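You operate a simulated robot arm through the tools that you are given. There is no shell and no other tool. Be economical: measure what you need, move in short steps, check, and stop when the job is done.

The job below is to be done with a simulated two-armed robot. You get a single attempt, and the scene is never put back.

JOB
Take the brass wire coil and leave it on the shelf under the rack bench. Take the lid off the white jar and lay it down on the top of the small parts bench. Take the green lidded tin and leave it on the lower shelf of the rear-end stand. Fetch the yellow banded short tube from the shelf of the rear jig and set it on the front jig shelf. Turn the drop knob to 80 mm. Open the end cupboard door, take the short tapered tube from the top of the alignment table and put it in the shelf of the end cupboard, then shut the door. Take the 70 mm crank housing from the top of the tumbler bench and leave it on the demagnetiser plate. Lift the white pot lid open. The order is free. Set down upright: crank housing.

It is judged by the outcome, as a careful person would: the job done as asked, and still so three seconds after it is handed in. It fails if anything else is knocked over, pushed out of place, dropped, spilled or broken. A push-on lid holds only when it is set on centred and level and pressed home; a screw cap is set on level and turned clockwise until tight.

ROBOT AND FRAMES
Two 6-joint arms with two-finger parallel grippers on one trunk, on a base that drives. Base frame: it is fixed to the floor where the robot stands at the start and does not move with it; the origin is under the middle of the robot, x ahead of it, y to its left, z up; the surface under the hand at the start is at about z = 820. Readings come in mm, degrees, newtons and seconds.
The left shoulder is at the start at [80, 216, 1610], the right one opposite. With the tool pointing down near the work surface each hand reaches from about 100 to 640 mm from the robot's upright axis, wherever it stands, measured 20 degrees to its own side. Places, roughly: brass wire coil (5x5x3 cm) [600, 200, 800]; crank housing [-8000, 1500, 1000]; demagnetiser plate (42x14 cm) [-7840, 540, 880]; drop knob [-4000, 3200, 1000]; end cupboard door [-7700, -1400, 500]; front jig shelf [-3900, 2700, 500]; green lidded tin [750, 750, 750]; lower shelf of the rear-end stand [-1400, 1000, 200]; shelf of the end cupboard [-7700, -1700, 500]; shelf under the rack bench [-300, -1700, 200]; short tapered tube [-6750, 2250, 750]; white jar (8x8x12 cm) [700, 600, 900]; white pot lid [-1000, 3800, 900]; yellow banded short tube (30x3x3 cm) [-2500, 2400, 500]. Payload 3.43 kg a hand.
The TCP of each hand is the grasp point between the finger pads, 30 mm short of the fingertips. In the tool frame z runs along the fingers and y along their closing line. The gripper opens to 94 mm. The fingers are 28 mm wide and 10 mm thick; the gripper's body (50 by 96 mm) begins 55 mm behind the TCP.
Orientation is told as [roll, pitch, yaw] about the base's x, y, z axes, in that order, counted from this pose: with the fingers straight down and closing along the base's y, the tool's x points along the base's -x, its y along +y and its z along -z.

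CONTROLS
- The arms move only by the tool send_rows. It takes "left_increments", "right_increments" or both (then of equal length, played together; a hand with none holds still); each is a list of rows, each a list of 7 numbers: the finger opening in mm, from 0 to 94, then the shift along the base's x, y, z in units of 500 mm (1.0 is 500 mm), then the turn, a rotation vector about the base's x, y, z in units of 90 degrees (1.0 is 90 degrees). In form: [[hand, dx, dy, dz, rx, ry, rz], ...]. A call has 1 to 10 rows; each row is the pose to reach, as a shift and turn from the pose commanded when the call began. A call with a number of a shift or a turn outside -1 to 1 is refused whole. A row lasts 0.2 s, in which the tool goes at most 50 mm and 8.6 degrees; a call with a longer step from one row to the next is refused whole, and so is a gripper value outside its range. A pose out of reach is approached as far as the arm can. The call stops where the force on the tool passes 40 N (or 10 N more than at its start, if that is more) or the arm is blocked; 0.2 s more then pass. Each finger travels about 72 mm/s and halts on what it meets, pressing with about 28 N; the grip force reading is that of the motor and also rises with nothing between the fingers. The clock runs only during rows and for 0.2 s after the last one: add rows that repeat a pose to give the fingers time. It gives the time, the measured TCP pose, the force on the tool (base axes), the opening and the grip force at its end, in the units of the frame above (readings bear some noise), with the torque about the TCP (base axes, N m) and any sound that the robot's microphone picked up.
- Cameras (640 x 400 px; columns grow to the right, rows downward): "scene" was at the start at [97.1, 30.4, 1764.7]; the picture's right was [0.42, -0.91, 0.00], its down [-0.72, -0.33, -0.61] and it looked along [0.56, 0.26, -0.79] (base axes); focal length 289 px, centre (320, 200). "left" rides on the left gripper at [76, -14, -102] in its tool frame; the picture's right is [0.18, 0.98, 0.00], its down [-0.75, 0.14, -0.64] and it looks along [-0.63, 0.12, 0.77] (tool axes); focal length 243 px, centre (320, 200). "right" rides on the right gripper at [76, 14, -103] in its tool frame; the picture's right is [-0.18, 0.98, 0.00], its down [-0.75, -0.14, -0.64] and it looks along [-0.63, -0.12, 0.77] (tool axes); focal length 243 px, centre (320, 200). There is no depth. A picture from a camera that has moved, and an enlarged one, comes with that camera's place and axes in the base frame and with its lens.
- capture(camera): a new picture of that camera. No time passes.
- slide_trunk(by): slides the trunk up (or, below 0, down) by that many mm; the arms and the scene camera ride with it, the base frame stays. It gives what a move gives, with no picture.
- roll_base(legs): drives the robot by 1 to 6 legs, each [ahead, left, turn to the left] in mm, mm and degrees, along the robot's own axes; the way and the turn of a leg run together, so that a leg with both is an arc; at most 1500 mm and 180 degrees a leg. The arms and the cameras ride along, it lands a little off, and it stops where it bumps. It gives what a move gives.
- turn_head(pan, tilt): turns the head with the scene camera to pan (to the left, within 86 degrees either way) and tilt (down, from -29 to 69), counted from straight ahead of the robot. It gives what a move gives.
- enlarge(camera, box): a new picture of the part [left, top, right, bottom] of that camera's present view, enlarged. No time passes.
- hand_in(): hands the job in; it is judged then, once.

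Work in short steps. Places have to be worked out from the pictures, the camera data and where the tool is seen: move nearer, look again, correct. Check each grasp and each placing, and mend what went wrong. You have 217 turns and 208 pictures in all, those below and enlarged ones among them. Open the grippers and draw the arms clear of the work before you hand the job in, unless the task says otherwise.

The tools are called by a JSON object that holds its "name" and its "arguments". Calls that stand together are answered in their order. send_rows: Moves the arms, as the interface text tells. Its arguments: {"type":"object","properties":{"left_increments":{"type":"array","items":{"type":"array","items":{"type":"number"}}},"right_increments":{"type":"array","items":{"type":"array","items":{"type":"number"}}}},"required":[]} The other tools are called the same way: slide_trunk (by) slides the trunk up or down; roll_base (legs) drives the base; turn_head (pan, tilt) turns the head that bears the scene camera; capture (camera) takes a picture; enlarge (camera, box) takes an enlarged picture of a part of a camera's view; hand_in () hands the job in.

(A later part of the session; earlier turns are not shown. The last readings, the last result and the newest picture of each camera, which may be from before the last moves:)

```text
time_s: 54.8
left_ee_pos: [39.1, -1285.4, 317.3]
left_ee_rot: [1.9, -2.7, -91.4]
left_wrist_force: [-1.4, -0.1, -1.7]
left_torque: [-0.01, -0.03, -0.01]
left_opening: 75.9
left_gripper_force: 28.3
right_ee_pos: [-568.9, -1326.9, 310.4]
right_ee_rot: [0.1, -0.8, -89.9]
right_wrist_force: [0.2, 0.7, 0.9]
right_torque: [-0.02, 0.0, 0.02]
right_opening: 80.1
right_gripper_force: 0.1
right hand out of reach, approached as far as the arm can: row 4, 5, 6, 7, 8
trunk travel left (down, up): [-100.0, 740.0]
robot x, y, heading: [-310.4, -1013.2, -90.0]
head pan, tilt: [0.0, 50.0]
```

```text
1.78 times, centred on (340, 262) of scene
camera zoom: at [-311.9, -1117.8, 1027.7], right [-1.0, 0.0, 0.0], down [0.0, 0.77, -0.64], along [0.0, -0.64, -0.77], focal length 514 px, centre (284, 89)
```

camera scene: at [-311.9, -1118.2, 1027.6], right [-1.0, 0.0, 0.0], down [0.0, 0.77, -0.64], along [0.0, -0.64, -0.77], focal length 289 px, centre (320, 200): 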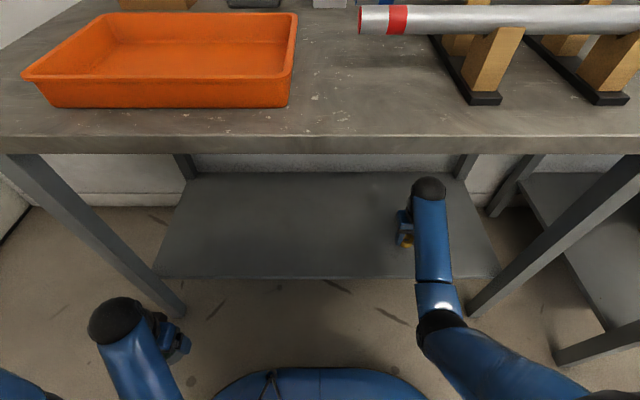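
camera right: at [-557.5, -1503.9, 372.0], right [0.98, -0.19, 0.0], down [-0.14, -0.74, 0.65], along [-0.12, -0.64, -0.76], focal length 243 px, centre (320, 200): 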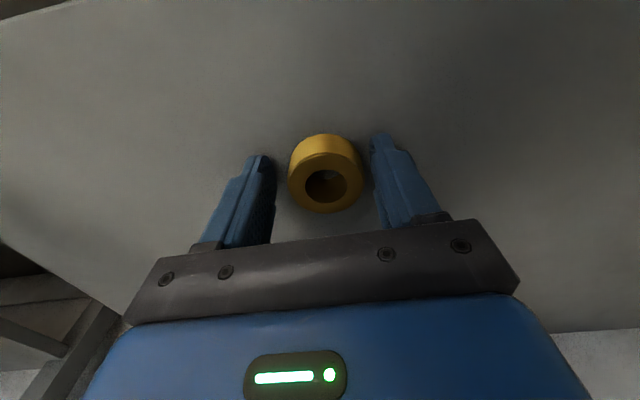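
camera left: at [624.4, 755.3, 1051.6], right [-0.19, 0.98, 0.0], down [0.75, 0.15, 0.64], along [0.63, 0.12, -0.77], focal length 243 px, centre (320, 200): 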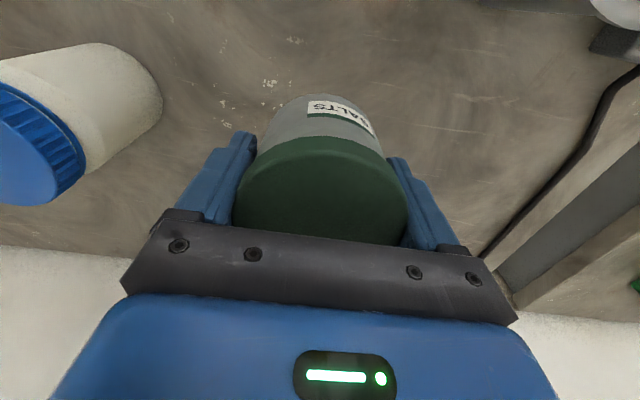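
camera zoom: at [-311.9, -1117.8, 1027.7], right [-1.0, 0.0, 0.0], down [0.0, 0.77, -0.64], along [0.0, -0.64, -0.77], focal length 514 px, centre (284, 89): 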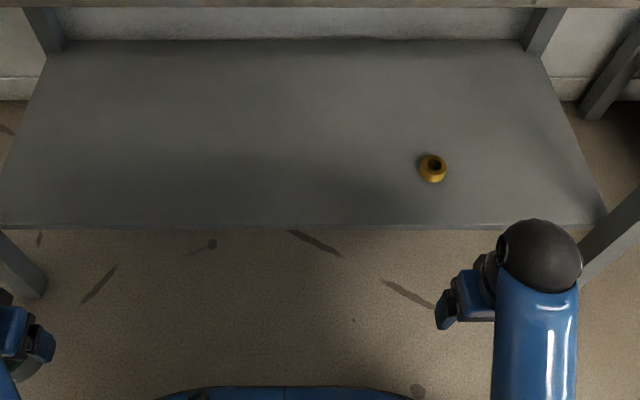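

The coil sits well inside the shelf. I back away, raise the trunk, and turn toward the rear-end stand at (−1400,1000) to look.

{"name": "roll_base", "arguments": {"legs": [[-850, 0, 0]]}}

{"name": "slide_trunk", "arguments": {"by": 400}}

{"name": "roll_base", "arguments": {"legs": [[0, 0, -138]]}}

{"name": "turn_head", "arguments": {"pan": 0, "tilt": 25}}

{"name": "capture", "arguments": {"camera": "scene"}}

```text
time_s: 59.3
left_ee_pos: [37.7, -433.9, 318.2]
left_ee_rot: [1.8, -2.7, -91.1]
left_wrist_force: [-0.2, 0.4, -2.6]
left_torque: [-0.01, -0.01, 0.0]
left_opening: 75.7
left_gripper_force: 28.2
right_ee_pos: [-570.1, -478.9, 310.5]
right_ee_rot: [0.1, -0.8, -89.5]
right_wrist_force: [-0.4, -0.5, -0.1]
right_torque: [-0.01, 0.01, 0.05]
right_opening: 79.9
right_gripper_force: 0.1
trunk travel left (down, up): [-100.0, 740.0]
robot x, y, heading: [-312.8, -157.8, -89.6]
head pan, tilt: [0.0, 50.0]
```

```text
time_s: 63.1
left_ee_pos: [37.8, -433.0, 716.9]
left_ee_rot: [1.9, -2.6, -90.9]
left_wrist_force: [0.8, -0.6, -2.2]
left_torque: [0.05, 0.01, 0.02]
left_opening: 75.9
left_gripper_force: 27.5
right_ee_pos: [-569.5, -480.6, 710.0]
right_ee_rot: [0.1, -0.9, -89.6]
right_wrist_force: [-0.4, -0.3, -0.8]
right_torque: [-0.03, 0.02, 0.0]
right_opening: 80.0
right_gripper_force: 0.0
trunk travel left (down, up): [-500.0, 340.0]
robot x, y, heading: [-316.1, -158.2, -89.7]
head pan, tilt: [0.0, 50.0]
```

```text
time_s: 69.2
left_ee_pos: [-758.0, -193.7, 717.8]
left_ee_rot: [1.8, -2.7, 130.9]
left_wrist_force: [-0.4, 0.5, -3.1]
left_torque: [0.02, 0.02, -0.02]
left_opening: 75.8
left_gripper_force: 27.9
right_ee_pos: [-337.9, 248.1, 710.7]
right_ee_rot: [0.1, -0.9, 132.6]
right_wrist_force: [0.2, 0.2, -0.3]
right_torque: [-0.01, 0.02, 0.0]
right_opening: 79.8
right_gripper_force: 0.1
trunk travel left (down, up): [-500.0, 340.0]
robot x, y, heading: [-312.5, -158.9, 132.6]
head pan, tilt: [0.0, 50.0]
```

```text
time_s: 70.1
left_ee_pos: [-758.3, -193.4, 718.6]
left_ee_rot: [1.8, -2.8, 131.0]
left_wrist_force: [-0.4, -0.3, -2.2]
left_torque: [0.01, 0.0, 0.0]
left_opening: 75.7
left_gripper_force: 28.1
right_ee_pos: [-338.0, 247.2, 710.7]
right_ee_rot: [0.1, -0.8, 132.6]
right_wrist_force: [1.2, 0.2, 0.7]
right_torque: [0.03, 0.0, 0.0]
right_opening: 79.7
right_gripper_force: 0.0
trunk travel left (down, up): [-500.0, 340.0]
robot x, y, heading: [-311.3, -159.2, 132.6]
head pan, tilt: [0.0, 25.0]
```

```text
174 pictures are left
camera scene: at [-398.3, -71.2, 1465.1], right [0.74, 0.68, 0.0], down [0.29, -0.31, -0.91], along [-0.61, 0.67, -0.42], focal length 289 px, centre (320, 200)
```

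scene: 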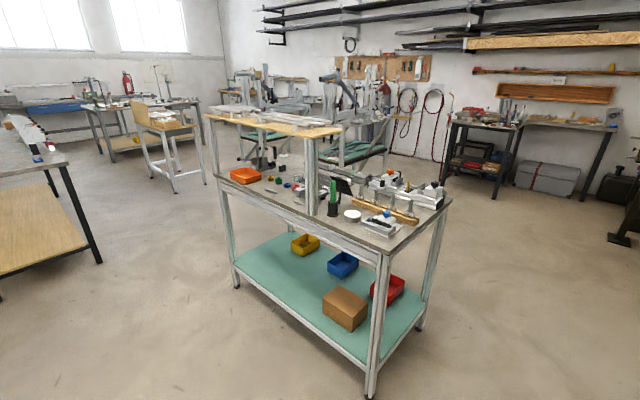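

The rear-end stand's teal shelf spans about x −1890…−800, y 720…1264; (−1420,850) is free. I drive to face it squarely with heading 90°.

{"name": "roll_base", "arguments": {"legs": [[0, 0, -42.6], [250, 860, 0]]}}

{"name": "turn_head", "arguments": {"pan": 10, "tilt": 45}}

{"name": "capture", "arguments": {"camera": "scene"}}

```text
time_s: 76.8
left_ee_pos: [-1528.3, 365.8, 719.0]
left_ee_rot: [1.8, -2.7, 88.5]
left_wrist_force: [-0.2, 0.2, -2.6]
left_torque: [-0.02, 0.01, 0.0]
left_opening: 76.0
left_gripper_force: 28.2
right_ee_pos: [-918.4, 406.6, 710.9]
right_ee_rot: [0.1, -0.8, 90.1]
right_wrist_force: [0.0, -0.2, 0.2]
right_torque: [0.01, 0.02, 0.0]
right_opening: 80.1
right_gripper_force: 0.0
trunk travel left (down, up): [-500.0, 340.0]
robot x, y, heading: [-1178.5, 90.5, 90.0]
head pan, tilt: [0.0, 25.0]
```

```text
time_s: 77.6
left_ee_pos: [-1526.6, 366.6, 717.4]
left_ee_rot: [1.9, -2.6, 88.5]
left_wrist_force: [-0.3, 0.5, -1.4]
left_torque: [0.0, 0.05, 0.0]
left_opening: 75.8
left_gripper_force: 28.4
right_ee_pos: [-918.2, 407.0, 710.8]
right_ee_rot: [0.1, -0.9, 90.1]
right_wrist_force: [0.1, -0.1, -0.8]
right_torque: [-0.01, 0.0, -0.01]
right_opening: 80.2
right_gripper_force: 0.1
trunk travel left (down, up): [-500.0, 340.0]
robot x, y, heading: [-1175.4, 89.0, 89.9]
head pan, tilt: [10.0, 45.0]
```

```text
173 pictures are left
camera scene: at [-1192.8, 199.4, 1434.6], right [0.98, 0.17, 0.0], down [0.12, -0.7, -0.71], along [-0.12, 0.7, -0.71], focal length 289 px, centre (320, 200)
```

scene: 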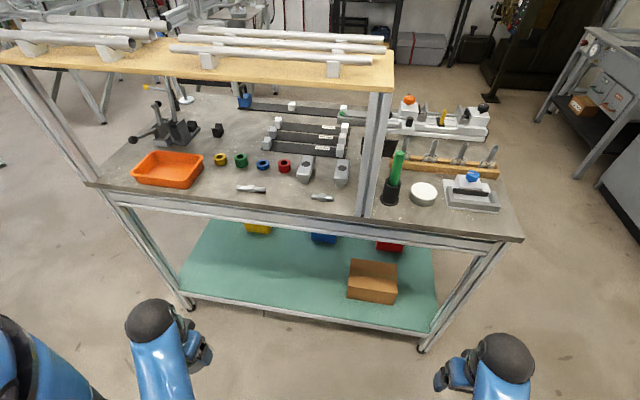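

The shelf front edge is at y≈718; spot (−1525,855) is clear. I lower the trunk and drive ahead 240.

{"name": "slide_trunk", "arguments": {"by": -370}}

{"name": "roll_base", "arguments": {"legs": [[235, 0, 0]]}}

{"name": "capture", "arguments": {"camera": "scene"}}

{"name": "capture", "arguments": {"camera": "left"}}

```text
time_s: 81.2
left_ee_pos: [-1527.6, 367.5, 348.5]
left_ee_rot: [1.9, -2.7, 88.5]
left_wrist_force: [0.4, 0.8, -1.4]
left_torque: [-0.01, 0.03, -0.01]
left_opening: 75.9
left_gripper_force: 28.0
right_ee_pos: [-919.3, 406.6, 338.6]
right_ee_rot: [0.1, -0.8, 90.1]
right_wrist_force: [0.3, -0.2, 0.5]
right_torque: [-0.02, -0.02, 0.02]
right_opening: 80.1
right_gripper_force: 0.0
trunk travel left (down, up): [-130.0, 710.0]
robot x, y, heading: [-1176.1, 88.4, 90.1]
head pan, tilt: [10.0, 45.0]
```

```text
time_s: 83.0
left_ee_pos: [-1527.5, 600.6, 346.7]
left_ee_rot: [1.7, -2.7, 88.4]
left_wrist_force: [0.2, 0.6, -1.3]
left_torque: [0.0, 0.0, 0.03]
left_opening: 76.0
left_gripper_force: 28.0
right_ee_pos: [-919.8, 641.2, 339.9]
right_ee_rot: [0.1, -0.8, 89.9]
right_wrist_force: [0.6, 0.2, -0.1]
right_torque: [-0.03, -0.03, 0.02]
right_opening: 80.3
right_gripper_force: 0.0
trunk travel left (down, up): [-130.0, 710.0]
robot x, y, heading: [-1177.3, 325.6, 89.8]
head pan, tilt: [10.0, 45.0]
```

```text
172 pictures are left
camera scene: at [-1192.6, 435.1, 1064.6], right [0.98, 0.17, 0.0], down [0.12, -0.7, -0.71], along [-0.12, 0.7, -0.71], focal length 289 px, centre (320, 200)
```

scene: 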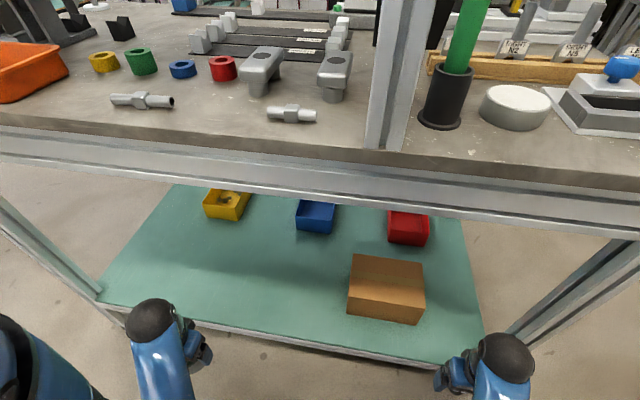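

```text
171 pictures are left
camera left: at [-1510.3, 520.4, 445.8], right [-0.99, -0.16, 0.02], down [-0.1, 0.73, 0.68], along [-0.12, 0.67, -0.73], focal length 243 px, centre (320, 200)
```

left: 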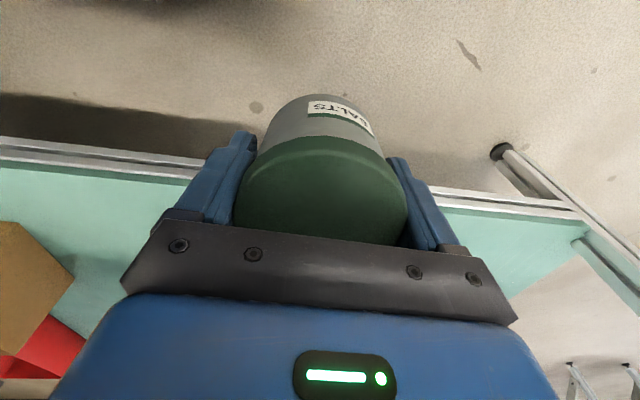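

Shelf top is about z≈210, y front ≈720. I extend the left hand in over the shelf to y≈855.

{"name": "send_rows", "arguments": {"left_increments": [[60, 0, 0.09, 0, 0, 0, 0], [60, 0, 0.18, 0, 0, 0, 0], [60, 0, 0.27, 0, 0, 0, 0], [60, 0, 0.36, 0, 0, 0, 0], [60, 0, 0.44, 0, 0, 0, 0], [60, 0, 0.51, 0, 0, 0, 0], [60, 0, 0.51, 0, 0, 0, 0]]}}

{"name": "capture", "arguments": {"camera": "scene"}}

{"name": "capture", "arguments": {"camera": "left"}}

```text
time_s: 84.6
left_ee_pos: [-1525.1, 856.1, 347.7]
left_ee_rot: [1.8, -2.8, 88.4]
left_wrist_force: [-0.2, 0.4, -1.6]
left_torque: [0.01, 0.07, -0.01]
left_opening: 75.8
left_gripper_force: 28.0
right_ee_pos: [-919.8, 640.7, 340.7]
right_ee_rot: [0.1, -0.8, 90.0]
right_wrist_force: [0.2, 0.4, -0.3]
right_torque: [-0.03, -0.02, -0.01]
right_opening: 79.7
right_gripper_force: 0.0
trunk travel left (down, up): [-130.0, 710.0]
robot x, y, heading: [-1178.8, 327.1, 89.8]
head pan, tilt: [10.0, 45.0]
```

```text
170 pictures are left
camera scene: at [-1192.6, 434.7, 1064.6], right [0.98, 0.17, 0.0], down [0.12, -0.7, -0.71], along [-0.12, 0.7, -0.71], focal length 289 px, centre (320, 200)
```

scene: 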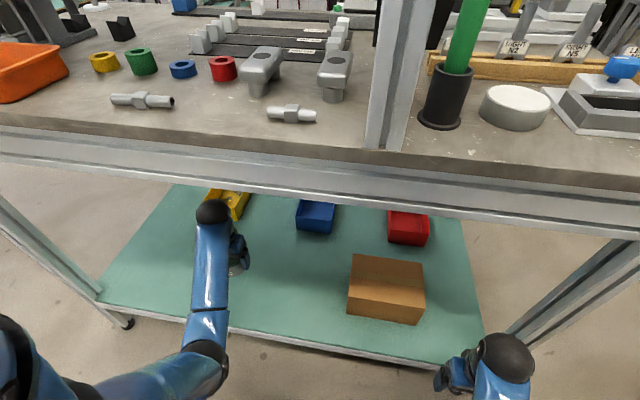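

```text
169 pictures are left
camera left: at [-1509.5, 775.3, 446.5], right [-0.99, -0.16, 0.02], down [-0.1, 0.73, 0.68], along [-0.12, 0.67, -0.73], focal length 243 px, centre (320, 200)
```

left: 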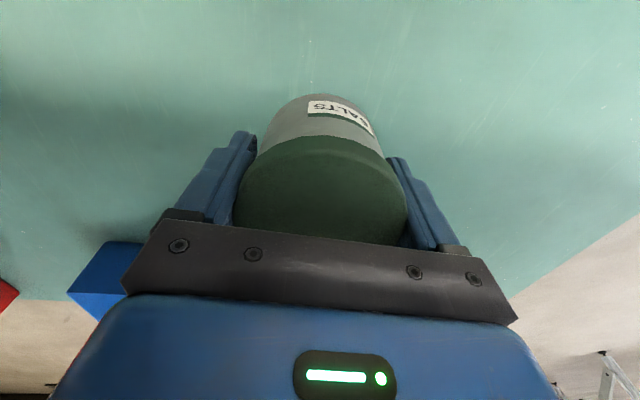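

Tin is over the free spot, tilted ~3°. I level it and descend to z≈285 first, then in small steps.

{"name": "send_rows", "arguments": {"left_increments": [[60, 0, 0, -0.06, -0.03, -0.019, 0], [60, 0, 0, -0.12, -0.03, -0.019, 0], [60, 0, 0, -0.14, -0.03, -0.019, 0], [60, 0, 0, -0.15, -0.03, -0.019, 0], [60, 0, 0, -0.158, -0.03, -0.019, 0], [60, 0, 0, -0.166, -0.03, -0.019, 0], [60, 0, 0, -0.174, -0.03, -0.019, 0], [60, 0, 0, -0.182, -0.03, -0.019, 0], [60, 0, 0, -0.19, -0.03, -0.019, 0], [60, 0, 0, -0.198, -0.03, -0.019, 0]]}}

{"name": "capture", "arguments": {"camera": "left"}}

```text
time_s: 86.3
left_ee_pos: [-1526.2, 859.0, 264.0]
left_ee_rot: [0.1, -0.5, 88.4]
left_wrist_force: [3.9, -9.5, 26.1]
left_torque: [-0.79, -1.11, -0.36]
left_opening: 76.2
left_gripper_force: 27.4
right_ee_pos: [-918.3, 641.3, 339.5]
right_ee_rot: [0.0, -0.9, 90.0]
right_wrist_force: [0.2, 0.0, -0.9]
right_torque: [0.02, 0.01, -0.01]
right_opening: 80.2
right_gripper_force: 0.1
trunk travel left (down, up): [-130.0, 710.0]
robot x, y, heading: [-1177.0, 323.8, 90.0]
head pan, tilt: [10.0, 45.0]
stopped in row 8 (left hand): the force on the tool passed its limit at 44 N (the readings are from after the stop); the commanded pose is now the measured one
```

```text
168 pictures are left
camera left: at [-1513.3, 781.3, 365.7], right [-0.99, -0.16, 0.0], down [-0.12, 0.75, 0.65], along [-0.1, 0.64, -0.76], focal length 243 px, centre (320, 200)
```

left: 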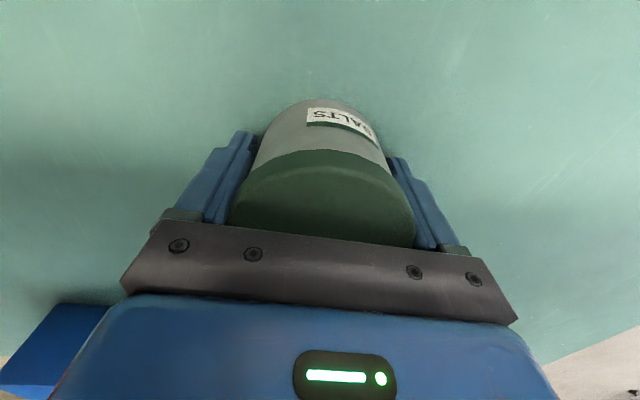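

Contact made at z≈264 and the tin is on the shelf. I open and rise straight up.

{"name": "send_rows", "arguments": {"left_increments": [[94, 0, 0, 0.004, 0, 0, 0], [94, 0, 0, 0.004, 0, 0, 0], [94, 0, 0, 0.004, 0, 0, 0], [94, 0, 0, 0.06, 0, 0, 0], [94, 0, 0, 0.14, 0, 0, 0], [94, 0, 0, 0.22, 0, 0, 0]]}}

{"name": "capture", "arguments": {"camera": "left"}}

```text
time_s: 87.8
left_ee_pos: [-1527.4, 859.5, 371.8]
left_ee_rot: [0.0, -0.2, 88.5]
left_wrist_force: [-0.2, -0.4, 0.2]
left_torque: [0.0, -0.04, 0.01]
left_opening: 93.8
left_gripper_force: 0.0
right_ee_pos: [-918.7, 642.6, 340.1]
right_ee_rot: [0.1, -0.8, 90.1]
right_wrist_force: [-0.2, 0.3, 0.1]
right_torque: [0.01, 0.0, -0.02]
right_opening: 80.0
right_gripper_force: 0.1
trunk travel left (down, up): [-130.0, 710.0]
robot x, y, heading: [-1176.2, 322.7, 89.8]
head pan, tilt: [10.0, 45.0]
```

```text
167 pictures are left
camera left: at [-1513.8, 782.3, 473.2], right [-0.99, -0.16, 0.0], down [-0.12, 0.75, 0.64], along [-0.1, 0.64, -0.76], focal length 243 px, centre (320, 200)
```

left: 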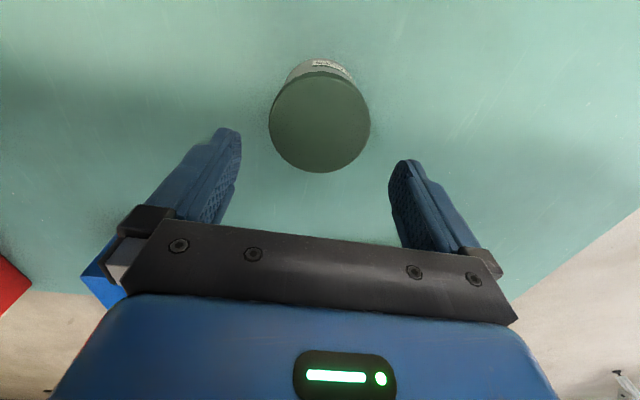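

The tin stands upright with its lid on. I draw back out, raise the trunk fully and drive back to the main bench for the jar lid.

{"name": "send_rows", "arguments": {"left_increments": [[94, 0, -0.09, 0, 0, 0, 0], [94, 0, -0.18, 0, 0, 0, 0], [94, 0, -0.27, 0, 0, 0, 0], [94, 0, -0.36, 0, 0, 0, 0], [94, 0, -0.44, 0, 0, 0, 0], [94, 0, -0.5, 0, 0, 0, 0]]}}

{"name": "roll_base", "arguments": {"legs": [[-400, 0, 0]]}}

{"name": "slide_trunk", "arguments": {"by": 400}}

{"name": "slide_trunk", "arguments": {"by": 310}}

{"name": "capture", "arguments": {"camera": "scene"}}

{"name": "roll_base", "arguments": {"legs": [[0, 0, -90], [800, 0, 0]]}}

{"name": "turn_head", "arguments": {"pan": 20, "tilt": 30}}

{"name": "capture", "arguments": {"camera": "scene"}}

```text
time_s: 89.2
left_ee_pos: [-1523.0, 604.3, 340.4]
left_ee_rot: [0.2, -0.5, 88.4]
left_wrist_force: [-0.7, -0.3, 0.6]
left_torque: [0.01, -0.02, 0.01]
left_opening: 94.2
left_gripper_force: 0.1
left hand out of reach, approached as far as the arm can: row 1, 2, 3, 4, 5, 6
right_ee_pos: [-917.8, 639.8, 339.5]
right_ee_rot: [0.1, -0.8, 90.1]
right_wrist_force: [-0.4, 0.1, -0.6]
right_torque: [0.03, 0.0, -0.01]
right_opening: 80.0
right_gripper_force: 0.0
trunk travel left (down, up): [-130.0, 710.0]
robot x, y, heading: [-1178.7, 325.8, 89.8]
head pan, tilt: [10.0, 45.0]
```

```text
time_s: 91.7
left_ee_pos: [-1523.9, 203.8, 339.6]
left_ee_rot: [0.2, -0.5, 88.5]
left_wrist_force: [0.5, 0.3, -0.9]
left_torque: [0.01, -0.01, -0.03]
left_opening: 93.9
left_gripper_force: 0.0
right_ee_pos: [-919.2, 239.7, 340.6]
right_ee_rot: [0.1, -0.9, 89.9]
right_wrist_force: [-0.2, -0.7, 0.1]
right_torque: [0.01, -0.03, 0.0]
right_opening: 79.9
right_gripper_force: 0.0
trunk travel left (down, up): [-130.0, 710.0]
robot x, y, heading: [-1176.2, -75.0, 89.8]
head pan, tilt: [10.0, 45.0]
```

```text
time_s: 95.5
left_ee_pos: [-1523.1, 203.9, 738.9]
left_ee_rot: [0.1, -0.4, 88.4]
left_wrist_force: [0.7, 0.1, -0.4]
left_torque: [0.02, 0.04, 0.04]
left_opening: 94.2
left_gripper_force: 0.0
right_ee_pos: [-919.5, 239.0, 739.8]
right_ee_rot: [0.1, -0.8, 89.9]
right_wrist_force: [0.4, -0.9, -0.2]
right_torque: [-0.01, 0.02, 0.0]
right_opening: 80.0
right_gripper_force: 0.1
trunk travel left (down, up): [-530.0, 310.0]
robot x, y, heading: [-1179.5, -78.3, 89.7]
head pan, tilt: [10.0, 45.0]
```

```text
time_s: 98.6
left_ee_pos: [-1523.8, 203.1, 1049.5]
left_ee_rot: [0.3, -0.4, 88.5]
left_wrist_force: [0.3, -0.6, 0.8]
left_torque: [0.0, 0.01, 0.01]
left_opening: 94.2
left_gripper_force: 0.0
right_ee_pos: [-919.5, 240.2, 1050.3]
right_ee_rot: [0.0, -0.8, 89.9]
right_wrist_force: [0.2, 0.3, -0.3]
right_torque: [0.01, -0.03, -0.02]
right_opening: 80.2
right_gripper_force: 0.1
trunk travel left (down, up): [-840.0, 0.0]
robot x, y, heading: [-1174.7, -76.0, 89.9]
head pan, tilt: [10.0, 45.0]
```

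```text
166 pictures are left
camera scene: at [-1193.1, 32.8, 1774.5], right [0.99, 0.17, 0.0], down [0.12, -0.7, -0.71], along [-0.12, 0.7, -0.71], focal length 289 px, centre (320, 200)
```

scene: 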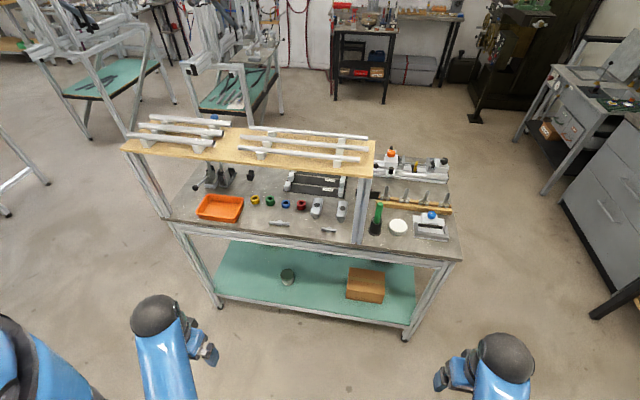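

```text
time_s: 106.7
left_ee_pos: [-96.4, 261.7, 1048.8]
left_ee_rot: [0.3, -0.5, -1.9]
left_wrist_force: [0.1, 0.4, 0.6]
left_torque: [-0.02, -0.01, 0.04]
left_opening: 94.4
left_gripper_force: 0.2
right_ee_pos: [-62.1, -342.4, 1051.8]
right_ee_rot: [0.1, -1.0, -0.3]
right_wrist_force: [-1.1, 0.2, -0.5]
right_torque: [0.02, -0.01, -0.02]
right_opening: 80.1
right_gripper_force: 0.1
trunk travel left (down, up): [-840.0, 0.0]
robot x, y, heading: [-371.7, -83.4, -0.6]
head pan, tilt: [10.0, 45.0]
```

```text
time_s: 107.5
left_ee_pos: [-94.8, 262.7, 1050.4]
left_ee_rot: [0.2, -0.4, -2.0]
left_wrist_force: [0.1, 0.2, 0.2]
left_torque: [0.02, -0.03, 0.01]
left_opening: 93.8
left_gripper_force: 0.1
right_ee_pos: [-61.0, -341.7, 1050.4]
right_ee_rot: [0.1, -0.8, -0.3]
right_wrist_force: [0.8, -0.1, -0.4]
right_torque: [0.04, 0.01, -0.02]
right_opening: 79.8
right_gripper_force: 0.0
trunk travel left (down, up): [-840.0, 0.0]
robot x, y, heading: [-376.8, -84.4, -0.3]
head pan, tilt: [20.0, 30.0]
```

```text
165 pictures are left
camera scene: at [-261.4, -53.1, 1797.1], right [0.33, -0.94, 0.0], down [-0.47, -0.17, -0.87], along [0.82, 0.29, -0.5], focal length 289 px, centre (320, 200)
```

scene: 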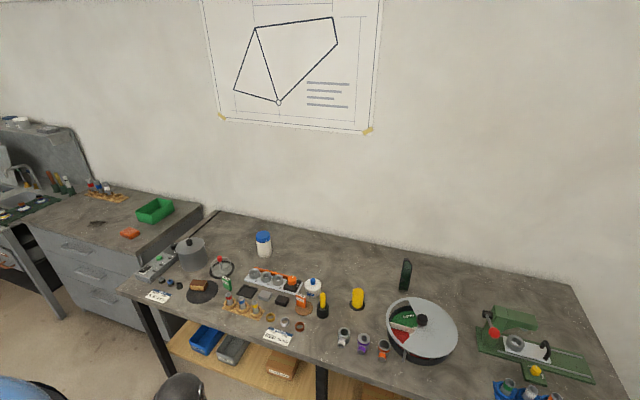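

The main bench is full of small parts and, being the jar's own bench with no other place given, is taken as the small parts bench. I drive back to it with the jar centred ahead.

{"name": "roll_base", "arguments": {"legs": [[300, 0, 0.3], [0, 640, 0], [190, 0, 0]]}}

{"name": "turn_head", "arguments": {"pan": 5, "tilt": 50}}

{"name": "capture", "arguments": {"camera": "scene"}}

{"name": "capture", "arguments": {"camera": "left"}}

```text
time_s: 113.9
left_ee_pos: [392.2, 909.2, 1050.7]
left_ee_rot: [0.3, -0.6, -1.5]
left_wrist_force: [-0.6, -0.7, 0.9]
left_torque: [0.03, -0.03, -0.02]
left_opening: 94.0
left_gripper_force: 0.1
right_ee_pos: [428.6, 304.4, 1052.4]
right_ee_rot: [0.1, -0.9, 0.0]
right_wrist_force: [-0.1, -0.2, 0.0]
right_torque: [0.03, -0.02, 0.03]
right_opening: 80.1
right_gripper_force: 0.1
trunk travel left (down, up): [-840.0, 0.0]
robot x, y, heading: [116.2, 559.0, -0.3]
head pan, tilt: [20.0, 30.0]
```

```text
time_s: 114.7
left_ee_pos: [395.6, 907.4, 1049.1]
left_ee_rot: [0.2, -0.4, -1.6]
left_wrist_force: [-0.2, 0.8, 0.2]
left_torque: [-0.01, -0.03, 0.0]
left_opening: 94.0
left_gripper_force: 0.0
right_ee_pos: [432.6, 304.8, 1050.6]
right_ee_rot: [0.1, -0.8, 0.0]
right_wrist_force: [0.2, -0.2, -0.2]
right_torque: [-0.03, 0.01, 0.02]
right_opening: 80.2
right_gripper_force: 0.1
trunk travel left (down, up): [-840.0, 0.0]
robot x, y, heading: [118.8, 565.0, -0.0]
head pan, tilt: [5.0, 50.0]
```

```text
164 pictures are left
camera scene: at [221.8, 568.8, 1767.7], right [0.09, -1.0, 0.0], down [-0.76, -0.07, -0.64], along [0.64, 0.06, -0.77], focal length 289 px, centre (320, 200)
```

scene: 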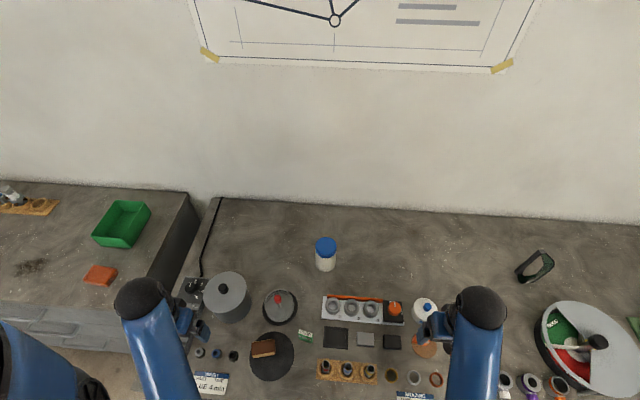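

```text
163 pictures are left
camera left: at [318.8, 896.4, 1150.7], right [-0.16, 0.99, 0.0], down [0.75, 0.12, 0.65], along [0.64, 0.1, -0.76], focal length 243 px, centre (320, 200)
```

left: 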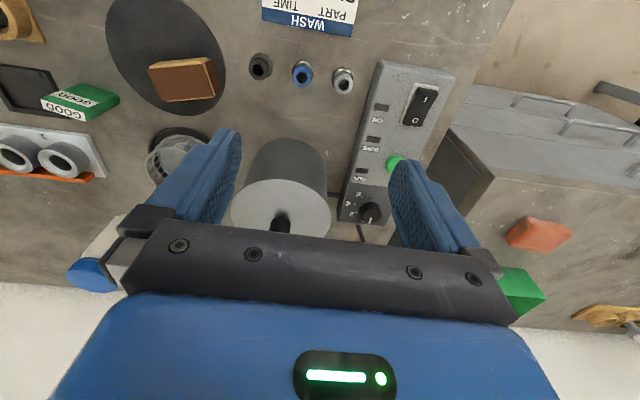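

I bring the left hand above the jar (≈712,590) at safe height and look at the lid closely.

{"name": "send_rows", "arguments": {"left_increments": [[94, 0.0634, -0.0634, 0, 0, 0, 0], [94, 0.1268, -0.1268, 0, 0, 0, 0], [94, 0.19, -0.19, 0, 0, 0, 0], [94, 0.2536, -0.2536, 0, 0, 0, 0], [94, 0.317, -0.317, 0, 0, 0, 0], [94, 0.38, -0.38, 0, 0, 0, 0], [94, 0.444, -0.444, 0, 0, 0, 0], [94, 0.507, -0.507, 0, 0, 0, 0], [94, 0.57, -0.57, 0, 0, 0, 0], [94, 0.63, -0.634, 0, 0, 0, 0.01]]}}

{"name": "capture", "arguments": {"camera": "left"}}

{"name": "enlarge", "arguments": {"camera": "right", "box": [320, 0, 640, 200]}}

```text
time_s: 116.9
left_ee_pos: [712.2, 589.9, 1048.1]
left_ee_rot: [0.2, -0.4, -0.7]
left_wrist_force: [-0.3, -0.4, -0.4]
left_torque: [0.01, 0.01, 0.03]
left_opening: 94.1
left_gripper_force: 0.1
left hand out of reach, approached as far as the arm can: row 2, 3, 4
right_ee_pos: [432.3, 303.5, 1048.9]
right_ee_rot: [0.0, -0.8, -0.1]
right_wrist_force: [-0.5, -0.4, -0.1]
right_torque: [0.02, 0.01, -0.03]
right_opening: 80.1
right_gripper_force: 0.0
trunk travel left (down, up): [-840.0, 0.0]
robot x, y, heading: [116.4, 562.2, -0.0]
head pan, tilt: [5.0, 50.0]
```

```text
162 pictures are left
camera left: at [635.8, 576.4, 1150.1], right [-0.17, 0.98, 0.0], down [0.75, 0.13, 0.65], along [0.64, 0.11, -0.76], focal length 243 px, centre (320, 200)
```

left: 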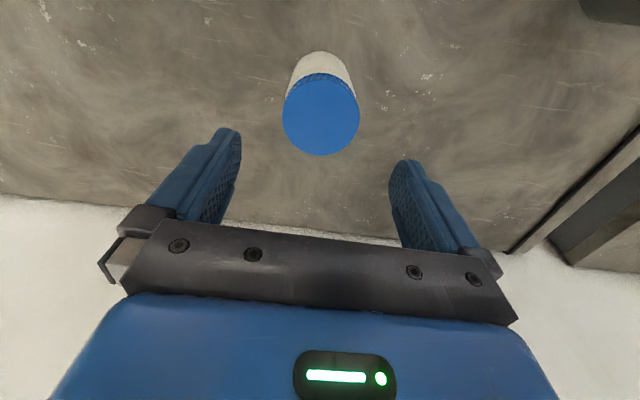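

```text
2.00 times, centred on (480, 100) of right
camera zoom: at [355.4, 317.2, 1151.9], right [0.18, 0.98, 0.0], down [0.75, -0.14, 0.65], along [0.64, -0.12, -0.76], focal length 485 px, centre (0, 400)
```

zoom: 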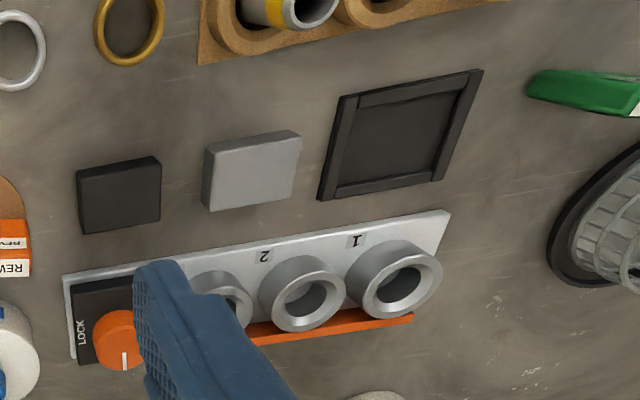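

Lid centre ≈ (718,591). I go down to z≈990 to measure its height by parallax and inspect the ribs.

{"name": "send_rows", "arguments": {"left_increments": [[94, 0.01, 0.002, -0.06, 0, 0, 0], [94, 0.01, 0.002, -0.11, 0, 0, 0], [94, 0.01, 0.002, -0.11, 0, 0, 0]]}}

{"name": "capture", "arguments": {"camera": "left"}}

```text
time_s: 117.7
left_ee_pos: [716.4, 592.7, 994.0]
left_ee_rot: [0.1, -0.4, -0.7]
left_wrist_force: [-0.4, 0.2, 0.3]
left_torque: [-0.01, 0.04, 0.0]
left_opening: 94.1
left_gripper_force: 0.1
right_ee_pos: [431.7, 304.4, 1050.9]
right_ee_rot: [0.2, -0.8, 0.0]
right_wrist_force: [-0.1, -0.6, 1.2]
right_torque: [0.01, -0.01, 0.0]
right_opening: 80.1
right_gripper_force: 0.0
trunk travel left (down, up): [-840.0, 0.0]
robot x, y, heading: [117.6, 564.1, 0.1]
head pan, tilt: [5.0, 50.0]
```

```text
160 pictures are left
camera left: at [639.3, 579.5, 1095.5], right [-0.17, 0.98, 0.0], down [0.75, 0.13, 0.65], along [0.64, 0.11, -0.76], focal length 243 px, centre (320, 200)
```

left: 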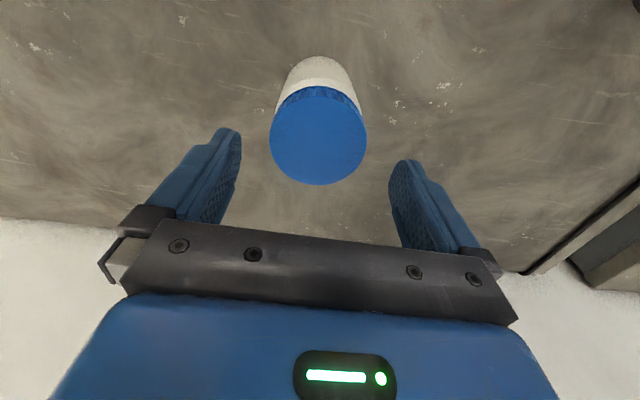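

Hand is centred over the lid (top ≈940, width ≈67). I go down to z≈945, close on the lid, and try a small lift to see whether it is push-on.

{"name": "send_rows", "arguments": {"left_increments": [[94, 0, 0, -0.06, 0, 0, 0], [94, 0, 0, -0.096, 0, 0, 0], [40, 0, 0, -0.096, 0, 0, 0], [40, 0, 0, -0.096, 0, 0, 0], [40, 0, 0, -0.096, 0, 0, 0], [40, 0, 0, -0.086, 0, 0, 0], [40, 0, 0, -0.07, 0, 0, 0]]}}

{"name": "capture", "arguments": {"camera": "left"}}

{"name": "enlarge", "arguments": {"camera": "scene", "box": [220, 180, 420, 305]}}

```text
time_s: 119.3
left_ee_pos: [715.5, 593.0, 959.8]
left_ee_rot: [0.2, -0.3, -0.7]
left_wrist_force: [-0.5, 0.6, -2.2]
left_torque: [-0.02, -0.03, -0.01]
left_opening: 66.5
left_gripper_force: 27.6
right_ee_pos: [433.1, 304.4, 1049.8]
right_ee_rot: [0.1, -0.8, 0.0]
right_wrist_force: [-0.2, -0.1, -0.1]
right_torque: [-0.03, 0.02, 0.0]
right_opening: 80.2
right_gripper_force: 0.1
trunk travel left (down, up): [-840.0, 0.0]
robot x, y, heading: [117.6, 566.9, 0.0]
head pan, tilt: [5.0, 50.0]
```

```text
159 pictures are left
camera left: at [639.0, 579.2, 1060.9], right [-0.17, 0.98, 0.0], down [0.75, 0.13, 0.65], along [0.64, 0.11, -0.76], focal length 243 px, centre (320, 200)
```

left: 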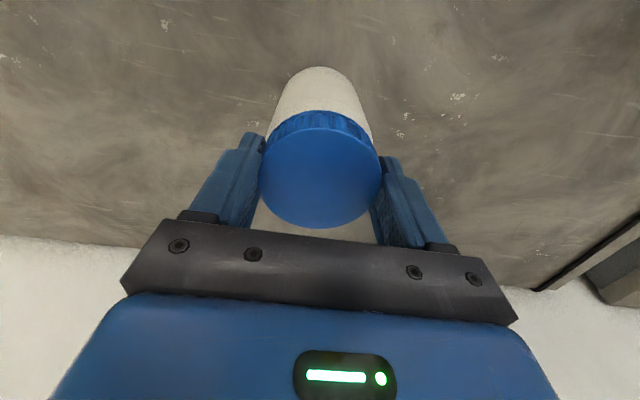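

```text
3.20 times, centred on (320, 242) of scene
camera zoom: at [221.6, 569.1, 1767.6], right [0.09, -1.0, 0.0], down [-0.76, -0.07, -0.64], along [0.64, 0.05, -0.77], focal length 926 px, centre (320, 64)
```

zoom: 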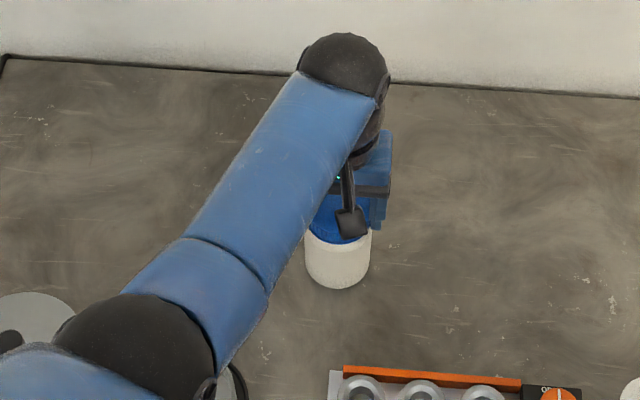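

The reading −2.2 N and the picture show the whole jar came up: it is a screw cap. I set the jar back down with light pressing.

{"name": "send_rows", "arguments": {"left_increments": [[40, 0, 0, -0.02, 0, 0, 0], [40, 0, 0, -0.026, 0, 0, 0], [40, 0, 0, -0.03, 0, 0, 0], [40, 0, 0, -0.034, 0, 0, 0], [40, 0, 0, -0.036, 0, 0, 0], [40, 0, 0, -0.036, 0, 0, 0]]}}

```text
time_s: 120.7
left_ee_pos: [714.4, 593.0, 944.7]
left_ee_rot: [0.1, -0.9, -0.6]
left_wrist_force: [0.8, 4.1, 28.3]
left_torque: [0.03, -0.15, 0.02]
left_opening: 66.3
left_gripper_force: 27.5
right_ee_pos: [430.3, 305.5, 1052.1]
right_ee_rot: [0.0, -1.0, 0.0]
right_wrist_force: [0.1, 0.4, 0.3]
right_torque: [0.0, 0.01, 0.03]
right_opening: 80.2
right_gripper_force: 0.1
trunk travel left (down, up): [-840.0, 0.0]
robot x, y, heading: [117.8, 563.1, -0.3]
head pan, tilt: [5.0, 50.0]
```

The jar stands, pressed with ~28 N. I try turning the cap counter-clockwise while the pressing holds the jar by friction on the table.

{"name": "send_rows", "arguments": {"left_increments": [[40, 0, 0, 0, 0, 0, 0.09], [40, 0, 0, 0, 0, 0, 0.18], [40, 0, 0, 0, 0, 0, 0.27], [40, 0, 0, 0, 0, 0, 0.36], [40, 0, 0, 0, 0, 0, 0.45], [40, 0, 0, 0, 0, 0, 0.54], [40, 0, 0, 0, 0, 0, 0.63], [40, 0, 0, 0, 0, 0, 0.72], [40, 0, 0, 0, 0, 0, 0.81]]}}

{"name": "capture", "arguments": {"camera": "left"}}

```text
time_s: 122.7
left_ee_pos: [714.0, 590.4, 944.3]
left_ee_rot: [-0.2, -0.5, 72.4]
left_wrist_force: [2.0, -1.6, 32.5]
left_torque: [0.07, -0.41, -0.23]
left_opening: 66.5
left_gripper_force: 28.5
right_ee_pos: [428.8, 303.8, 1050.9]
right_ee_rot: [0.0, -1.0, 0.0]
right_wrist_force: [0.3, 0.5, -0.6]
right_torque: [-0.03, -0.01, 0.01]
right_opening: 80.1
right_gripper_force: 0.0
trunk travel left (down, up): [-840.0, 0.0]
robot x, y, heading: [112.4, 566.3, -0.1]
head pan, tilt: [5.0, 50.0]
```

```text
157 pictures are left
camera left: at [705.4, 513.5, 1046.5], right [-0.99, 0.12, -0.01], down [0.09, 0.76, 0.65], along [0.08, 0.64, -0.76], focal length 243 px, centre (320, 200)
```

left: 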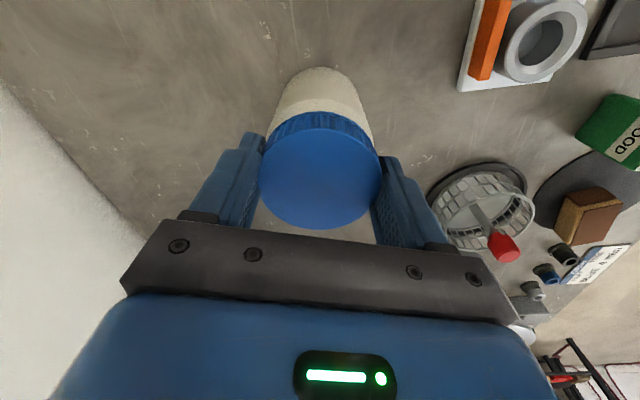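

A resisting torque of −0.23 N·m is felt. I keep turning counter-clockwise as the wrist allows.

{"name": "send_rows", "arguments": {"left_increments": [[40, 0, 0, 0, 0, 0, 0.09], [40, 0, 0, 0, 0, 0, 0.18], [40, 0, 0, 0, 0, 0, 0.27], [40, 0, 0, 0, 0, 0, 0.36], [40, 0, 0, 0, 0, 0, 0.45], [40, 0, 0, 0, 0, 0, 0.54], [40, 0, 0, 0, 0, 0, 0.63], [40, 0, 0, 0, 0, 0, 0.72], [40, 0, 0, 0, 0, 0, 0.81], [40, 0, 0, 0, 0, 0, 0.9]]}}

```text
time_s: 124.9
left_ee_pos: [713.8, 592.9, 944.8]
left_ee_rot: [0.1, -0.1, 153.1]
left_wrist_force: [1.8, 1.0, 33.2]
left_torque: [0.46, 0.11, -0.19]
left_opening: 66.4
left_gripper_force: 28.0
right_ee_pos: [428.5, 304.3, 1051.4]
right_ee_rot: [0.1, -1.1, 0.0]
right_wrist_force: [0.5, -0.7, -0.5]
right_torque: [-0.02, 0.01, 0.0]
right_opening: 79.9
right_gripper_force: 0.1
trunk travel left (down, up): [-840.0, 0.0]
robot x, y, heading: [114.2, 562.8, -0.1]
head pan, tilt: [5.0, 50.0]
```

I test by lifting 12 mm to see whether the jar still comes along.

{"name": "send_rows", "arguments": {"left_increments": [[40, 0, 0, 0.01, 0, 0, 0], [40, 0, 0, 0.02, 0, 0, 0], [40, 0, 0, 0.03, 0, 0, 0], [40, 0, 0, 0.03, 0, 0, 0]]}}

{"name": "capture", "arguments": {"camera": "left"}}

```text
time_s: 125.9
left_ee_pos: [714.0, 594.3, 955.8]
left_ee_rot: [0.3, -0.5, 153.0]
left_wrist_force: [0.3, -0.2, -2.1]
left_torque: [0.0, -0.03, 0.0]
left_opening: 66.3
left_gripper_force: 27.9
right_ee_pos: [433.3, 304.6, 1049.8]
right_ee_rot: [0.0, -0.7, 0.0]
right_wrist_force: [0.2, -0.1, 0.2]
right_torque: [0.02, -0.02, 0.02]
right_opening: 79.6
right_gripper_force: 0.1
trunk travel left (down, up): [-840.0, 0.0]
robot x, y, heading: [114.5, 559.4, -0.2]
head pan, tilt: [5.0, 50.0]
```

```text
156 pictures are left
camera left: at [791.0, 572.1, 1056.5], right [-0.28, -0.96, 0.0], down [-0.73, 0.22, 0.65], along [-0.62, 0.18, -0.76], focal length 243 px, centre (320, 200)
```

left: 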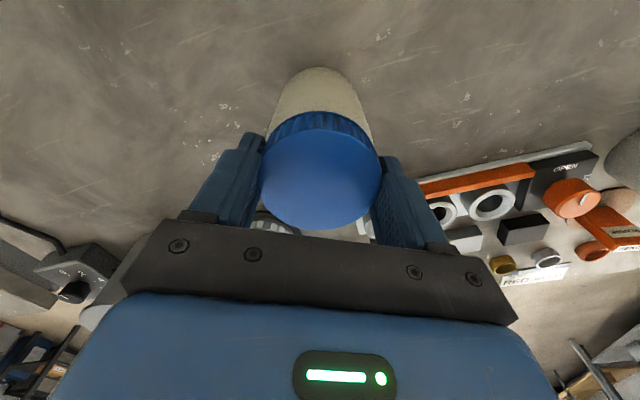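

The jar still hangs on the cap, so I need the right hand to hold the body. I lift the jar clear of the table while rewinding the left wrist, and swing the right hand into a near-horizontal pose pointing at the jar body.

{"name": "send_rows", "arguments": {"left_increments": [[40, 0, 0, 0.05, 0, 0, -0.09], [40, 0, 0, 0.1, 0, 0, -0.18], [40, 0, 0, 0.148, 0, 0, -0.27], [40, 0, 0, 0.148, 0, 0, -0.36], [40, 0, 0, 0.148, 0, 0, -0.45], [40, 0, 0, 0.148, 0, 0, -0.54], [40, 0, 0, 0.148, 0, 0, -0.63], [40, 0, 0, 0.148, 0, 0, -0.72], [40, 0, 0, 0.148, 0, 0, -0.81], [40, 0, 0, 0.148, 0, 0, -0.9]], "right_increments": [[94, 0.0353, 0.0316, -0.012, 0.0349, -0.07, 0.0454], [94, 0.0706, 0.0632, -0.024, 0.0698, -0.14, 0.0908], [94, 0.106, 0.095, -0.036, 0.1047, -0.21, 0.136], [94, 0.141, 0.1264, -0.048, 0.1396, -0.28, 0.1816], [94, 0.1765, 0.158, -0.06, 0.1745, -0.35, 0.227], [94, 0.212, 0.19, -0.072, 0.2094, -0.42, 0.2724], [94, 0.247, 0.221, -0.084, 0.2443, -0.49, 0.3178], [94, 0.2824, 0.253, -0.096, 0.2792, -0.56, 0.3632], [94, 0.318, 0.284, -0.108, 0.3141, -0.63, 0.4086], [94, 0.353, 0.316, -0.12, 0.349, -0.7, 0.454]]}}

{"name": "capture", "arguments": {"camera": "right"}}

{"name": "capture", "arguments": {"camera": "scene"}}

```text
time_s: 128.1
left_ee_pos: [716.3, 592.2, 1030.4]
left_ee_rot: [0.2, -0.4, 72.1]
left_wrist_force: [0.3, -0.2, -1.8]
left_torque: [-0.01, 0.05, -0.01]
left_opening: 66.5
left_gripper_force: 28.4
right_ee_pos: [609.6, 461.9, 988.9]
right_ee_rot: [8.6, -69.4, 40.6]
right_wrist_force: [1.1, -0.3, -1.1]
right_torque: [-0.04, -0.01, 0.01]
right_opening: 94.2
right_gripper_force: 0.0
trunk travel left (down, up): [-840.0, 0.0]
robot x, y, heading: [116.7, 565.9, 0.0]
head pan, tilt: [5.0, 50.0]
```

```text
155 pictures are left
camera right: at [516.3, 380.5, 955.2], right [-0.69, 0.69, 0.22], down [-0.08, -0.38, 0.92], along [0.72, 0.62, 0.32], focal length 243 px, centre (320, 200)
```

right: 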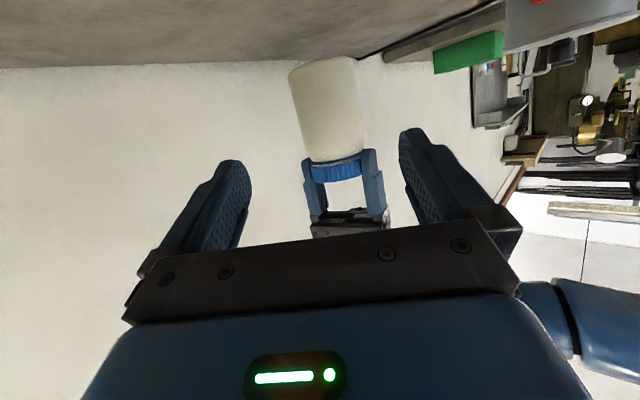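

```text
154 pictures are left
camera scene: at [223.7, 568.8, 1767.5], right [0.09, -1.0, 0.0], down [-0.76, -0.07, -0.64], along [0.64, 0.05, -0.77], focal length 289 px, centre (320, 200)
```

scene: 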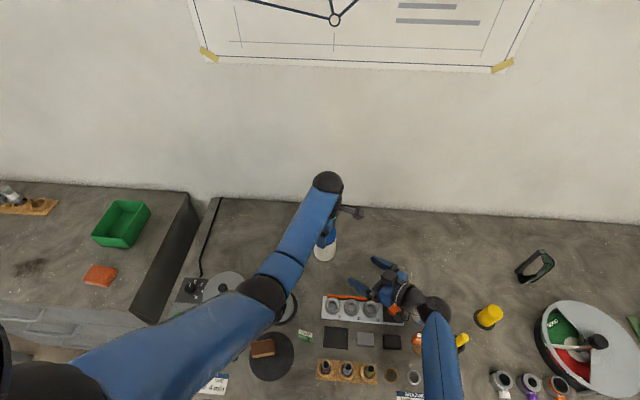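

The poses work out well. I finish the right hand's turn and bring it in around the jar body, still open, while the left wrist rewinds further.

{"name": "send_rows", "arguments": {"left_increments": [[40, 0, 0, 0, 0, 0, -0.09], [40, 0, 0, 0, 0, 0, -0.18], [40, 0, 0, 0, 0, 0, -0.27], [40, 0, 0, 0, 0, 0, -0.36], [40, 0, 0, 0, 0, 0, -0.45], [40, 0, 0, 0, 0, 0, -0.54], [40, 0, 0, 0, 0, 0, -0.63], [40, 0, 0, 0, 0, 0, -0.72], [40, 0, 0, 0, 0, 0, -0.81], [40, 0, 0, 0, 0, 0, -0.9]], "right_increments": [[94, 0.0, 0.0, -0.03, 0.0349, -0.07, 0.0454], [94, 0.02, 0.025, -0.06, 0.0349, -0.07, 0.0454], [94, 0.04, 0.05, -0.088, 0.0349, -0.07, 0.0454], [94, 0.06, 0.075, -0.088, 0.0349, -0.07, 0.0454], [94, 0.085, 0.105, -0.088, 0.0349, -0.07, 0.0454], [94, 0.11, 0.136, -0.088, 0.0349, -0.07, 0.0454], [94, 0.135, 0.166, -0.088, 0.0349, -0.07, 0.0454], [94, 0.16, 0.196, -0.088, 0.0349, -0.07, 0.0454], [94, 0.18, 0.221, -0.088, 0.0349, -0.07, 0.0454], [94, 0.2, 0.245, -0.088, 0.0349, -0.07, 0.0454]]}}

{"name": "capture", "arguments": {"camera": "right"}}

{"name": "enlarge", "arguments": {"camera": "scene", "box": [240, 160, 480, 310]}}

```text
time_s: 130.3
left_ee_pos: [717.0, 593.6, 1029.4]
left_ee_rot: [0.1, -0.4, -8.9]
left_wrist_force: [0.3, 0.5, -2.2]
left_torque: [-0.04, 0.0, 0.0]
left_opening: 66.5
left_gripper_force: 28.1
right_ee_pos: [708.8, 586.1, 946.1]
right_ee_rot: [0.6, -75.8, 52.5]
right_wrist_force: [-0.4, -0.2, 0.2]
right_torque: [-0.02, -0.02, -0.01]
right_opening: 94.0
right_gripper_force: 0.0
trunk travel left (down, up): [-840.0, 0.0]
robot x, y, heading: [116.2, 562.6, -0.2]
head pan, tilt: [5.0, 50.0]
```

```text
153 pictures are left
camera right: at [625.6, 499.9, 897.5], right [-0.76, 0.63, 0.18], down [-0.15, -0.43, 0.89], along [0.64, 0.65, 0.42], focal length 243 px, centre (320, 200)
```

right: 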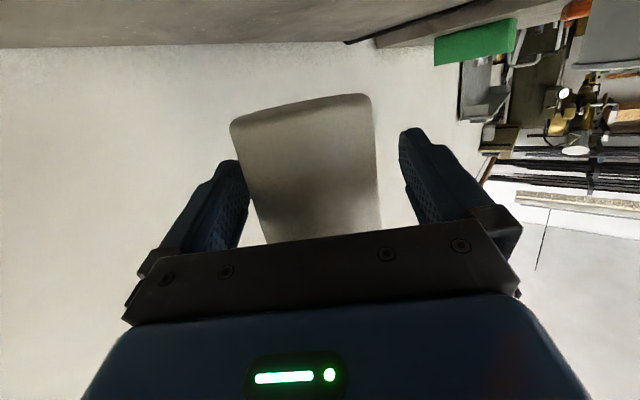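

```text
2.67 times, centred on (360, 235) of scene
camera zoom: at [222.8, 569.5, 1767.6], right [0.09, -1.0, 0.0], down [-0.76, -0.07, -0.64], along [0.64, 0.05, -0.77], focal length 772 px, centre (213, 107)
```

zoom: 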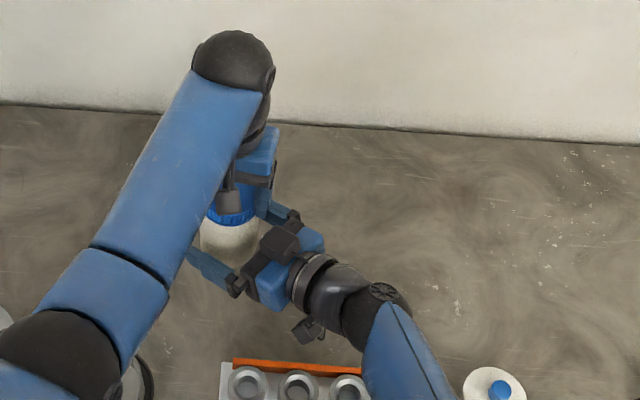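

The jar sits about 7 mm off towards one finger; I shift the right hand to centre it and close on the body.

{"name": "send_rows", "arguments": {"right_increments": [[94, 0.011, -0.009, 0, 0, 0, 0], [94, 0.011, -0.009, 0, 0, 0, 0], [50, 0.011, -0.009, 0, 0, 0, 0], [50, 0.011, -0.009, 0, 0, 0, 0], [50, 0.011, -0.009, 0, 0, 0, 0]]}}

{"name": "capture", "arguments": {"camera": "right"}}

```text
time_s: 131.5
left_ee_pos: [716.2, 592.4, 1031.1]
left_ee_rot: [0.2, -0.6, -8.8]
left_wrist_force: [14.2, -9.7, -6.3]
left_torque: [-0.5, -0.66, -0.03]
left_opening: 66.3
left_gripper_force: 28.1
right_ee_pos: [713.1, 582.1, 945.6]
right_ee_rot: [0.4, -75.8, 52.9]
right_wrist_force: [-14.7, 9.7, 5.6]
right_torque: [-0.28, -0.51, 0.15]
right_opening: 73.3
right_gripper_force: 28.2
trunk travel left (down, up): [-840.0, 0.0]
robot x, y, heading: [115.0, 562.5, 0.1]
head pan, tilt: [5.0, 50.0]
```

```text
151 pictures are left
camera right: at [630.4, 495.4, 897.7], right [-0.76, 0.62, 0.18], down [-0.15, -0.44, 0.89], along [0.63, 0.65, 0.42], focal length 243 px, centre (320, 200)
```

right: 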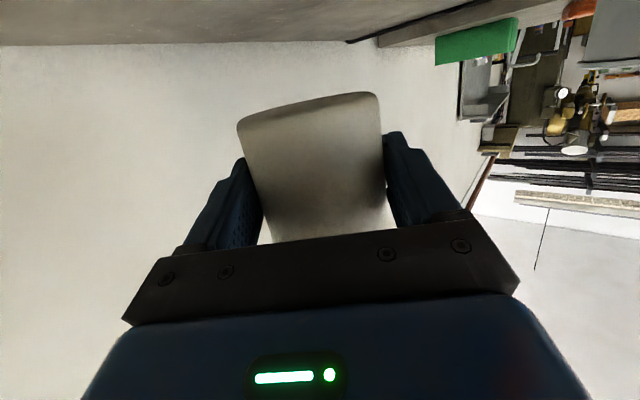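

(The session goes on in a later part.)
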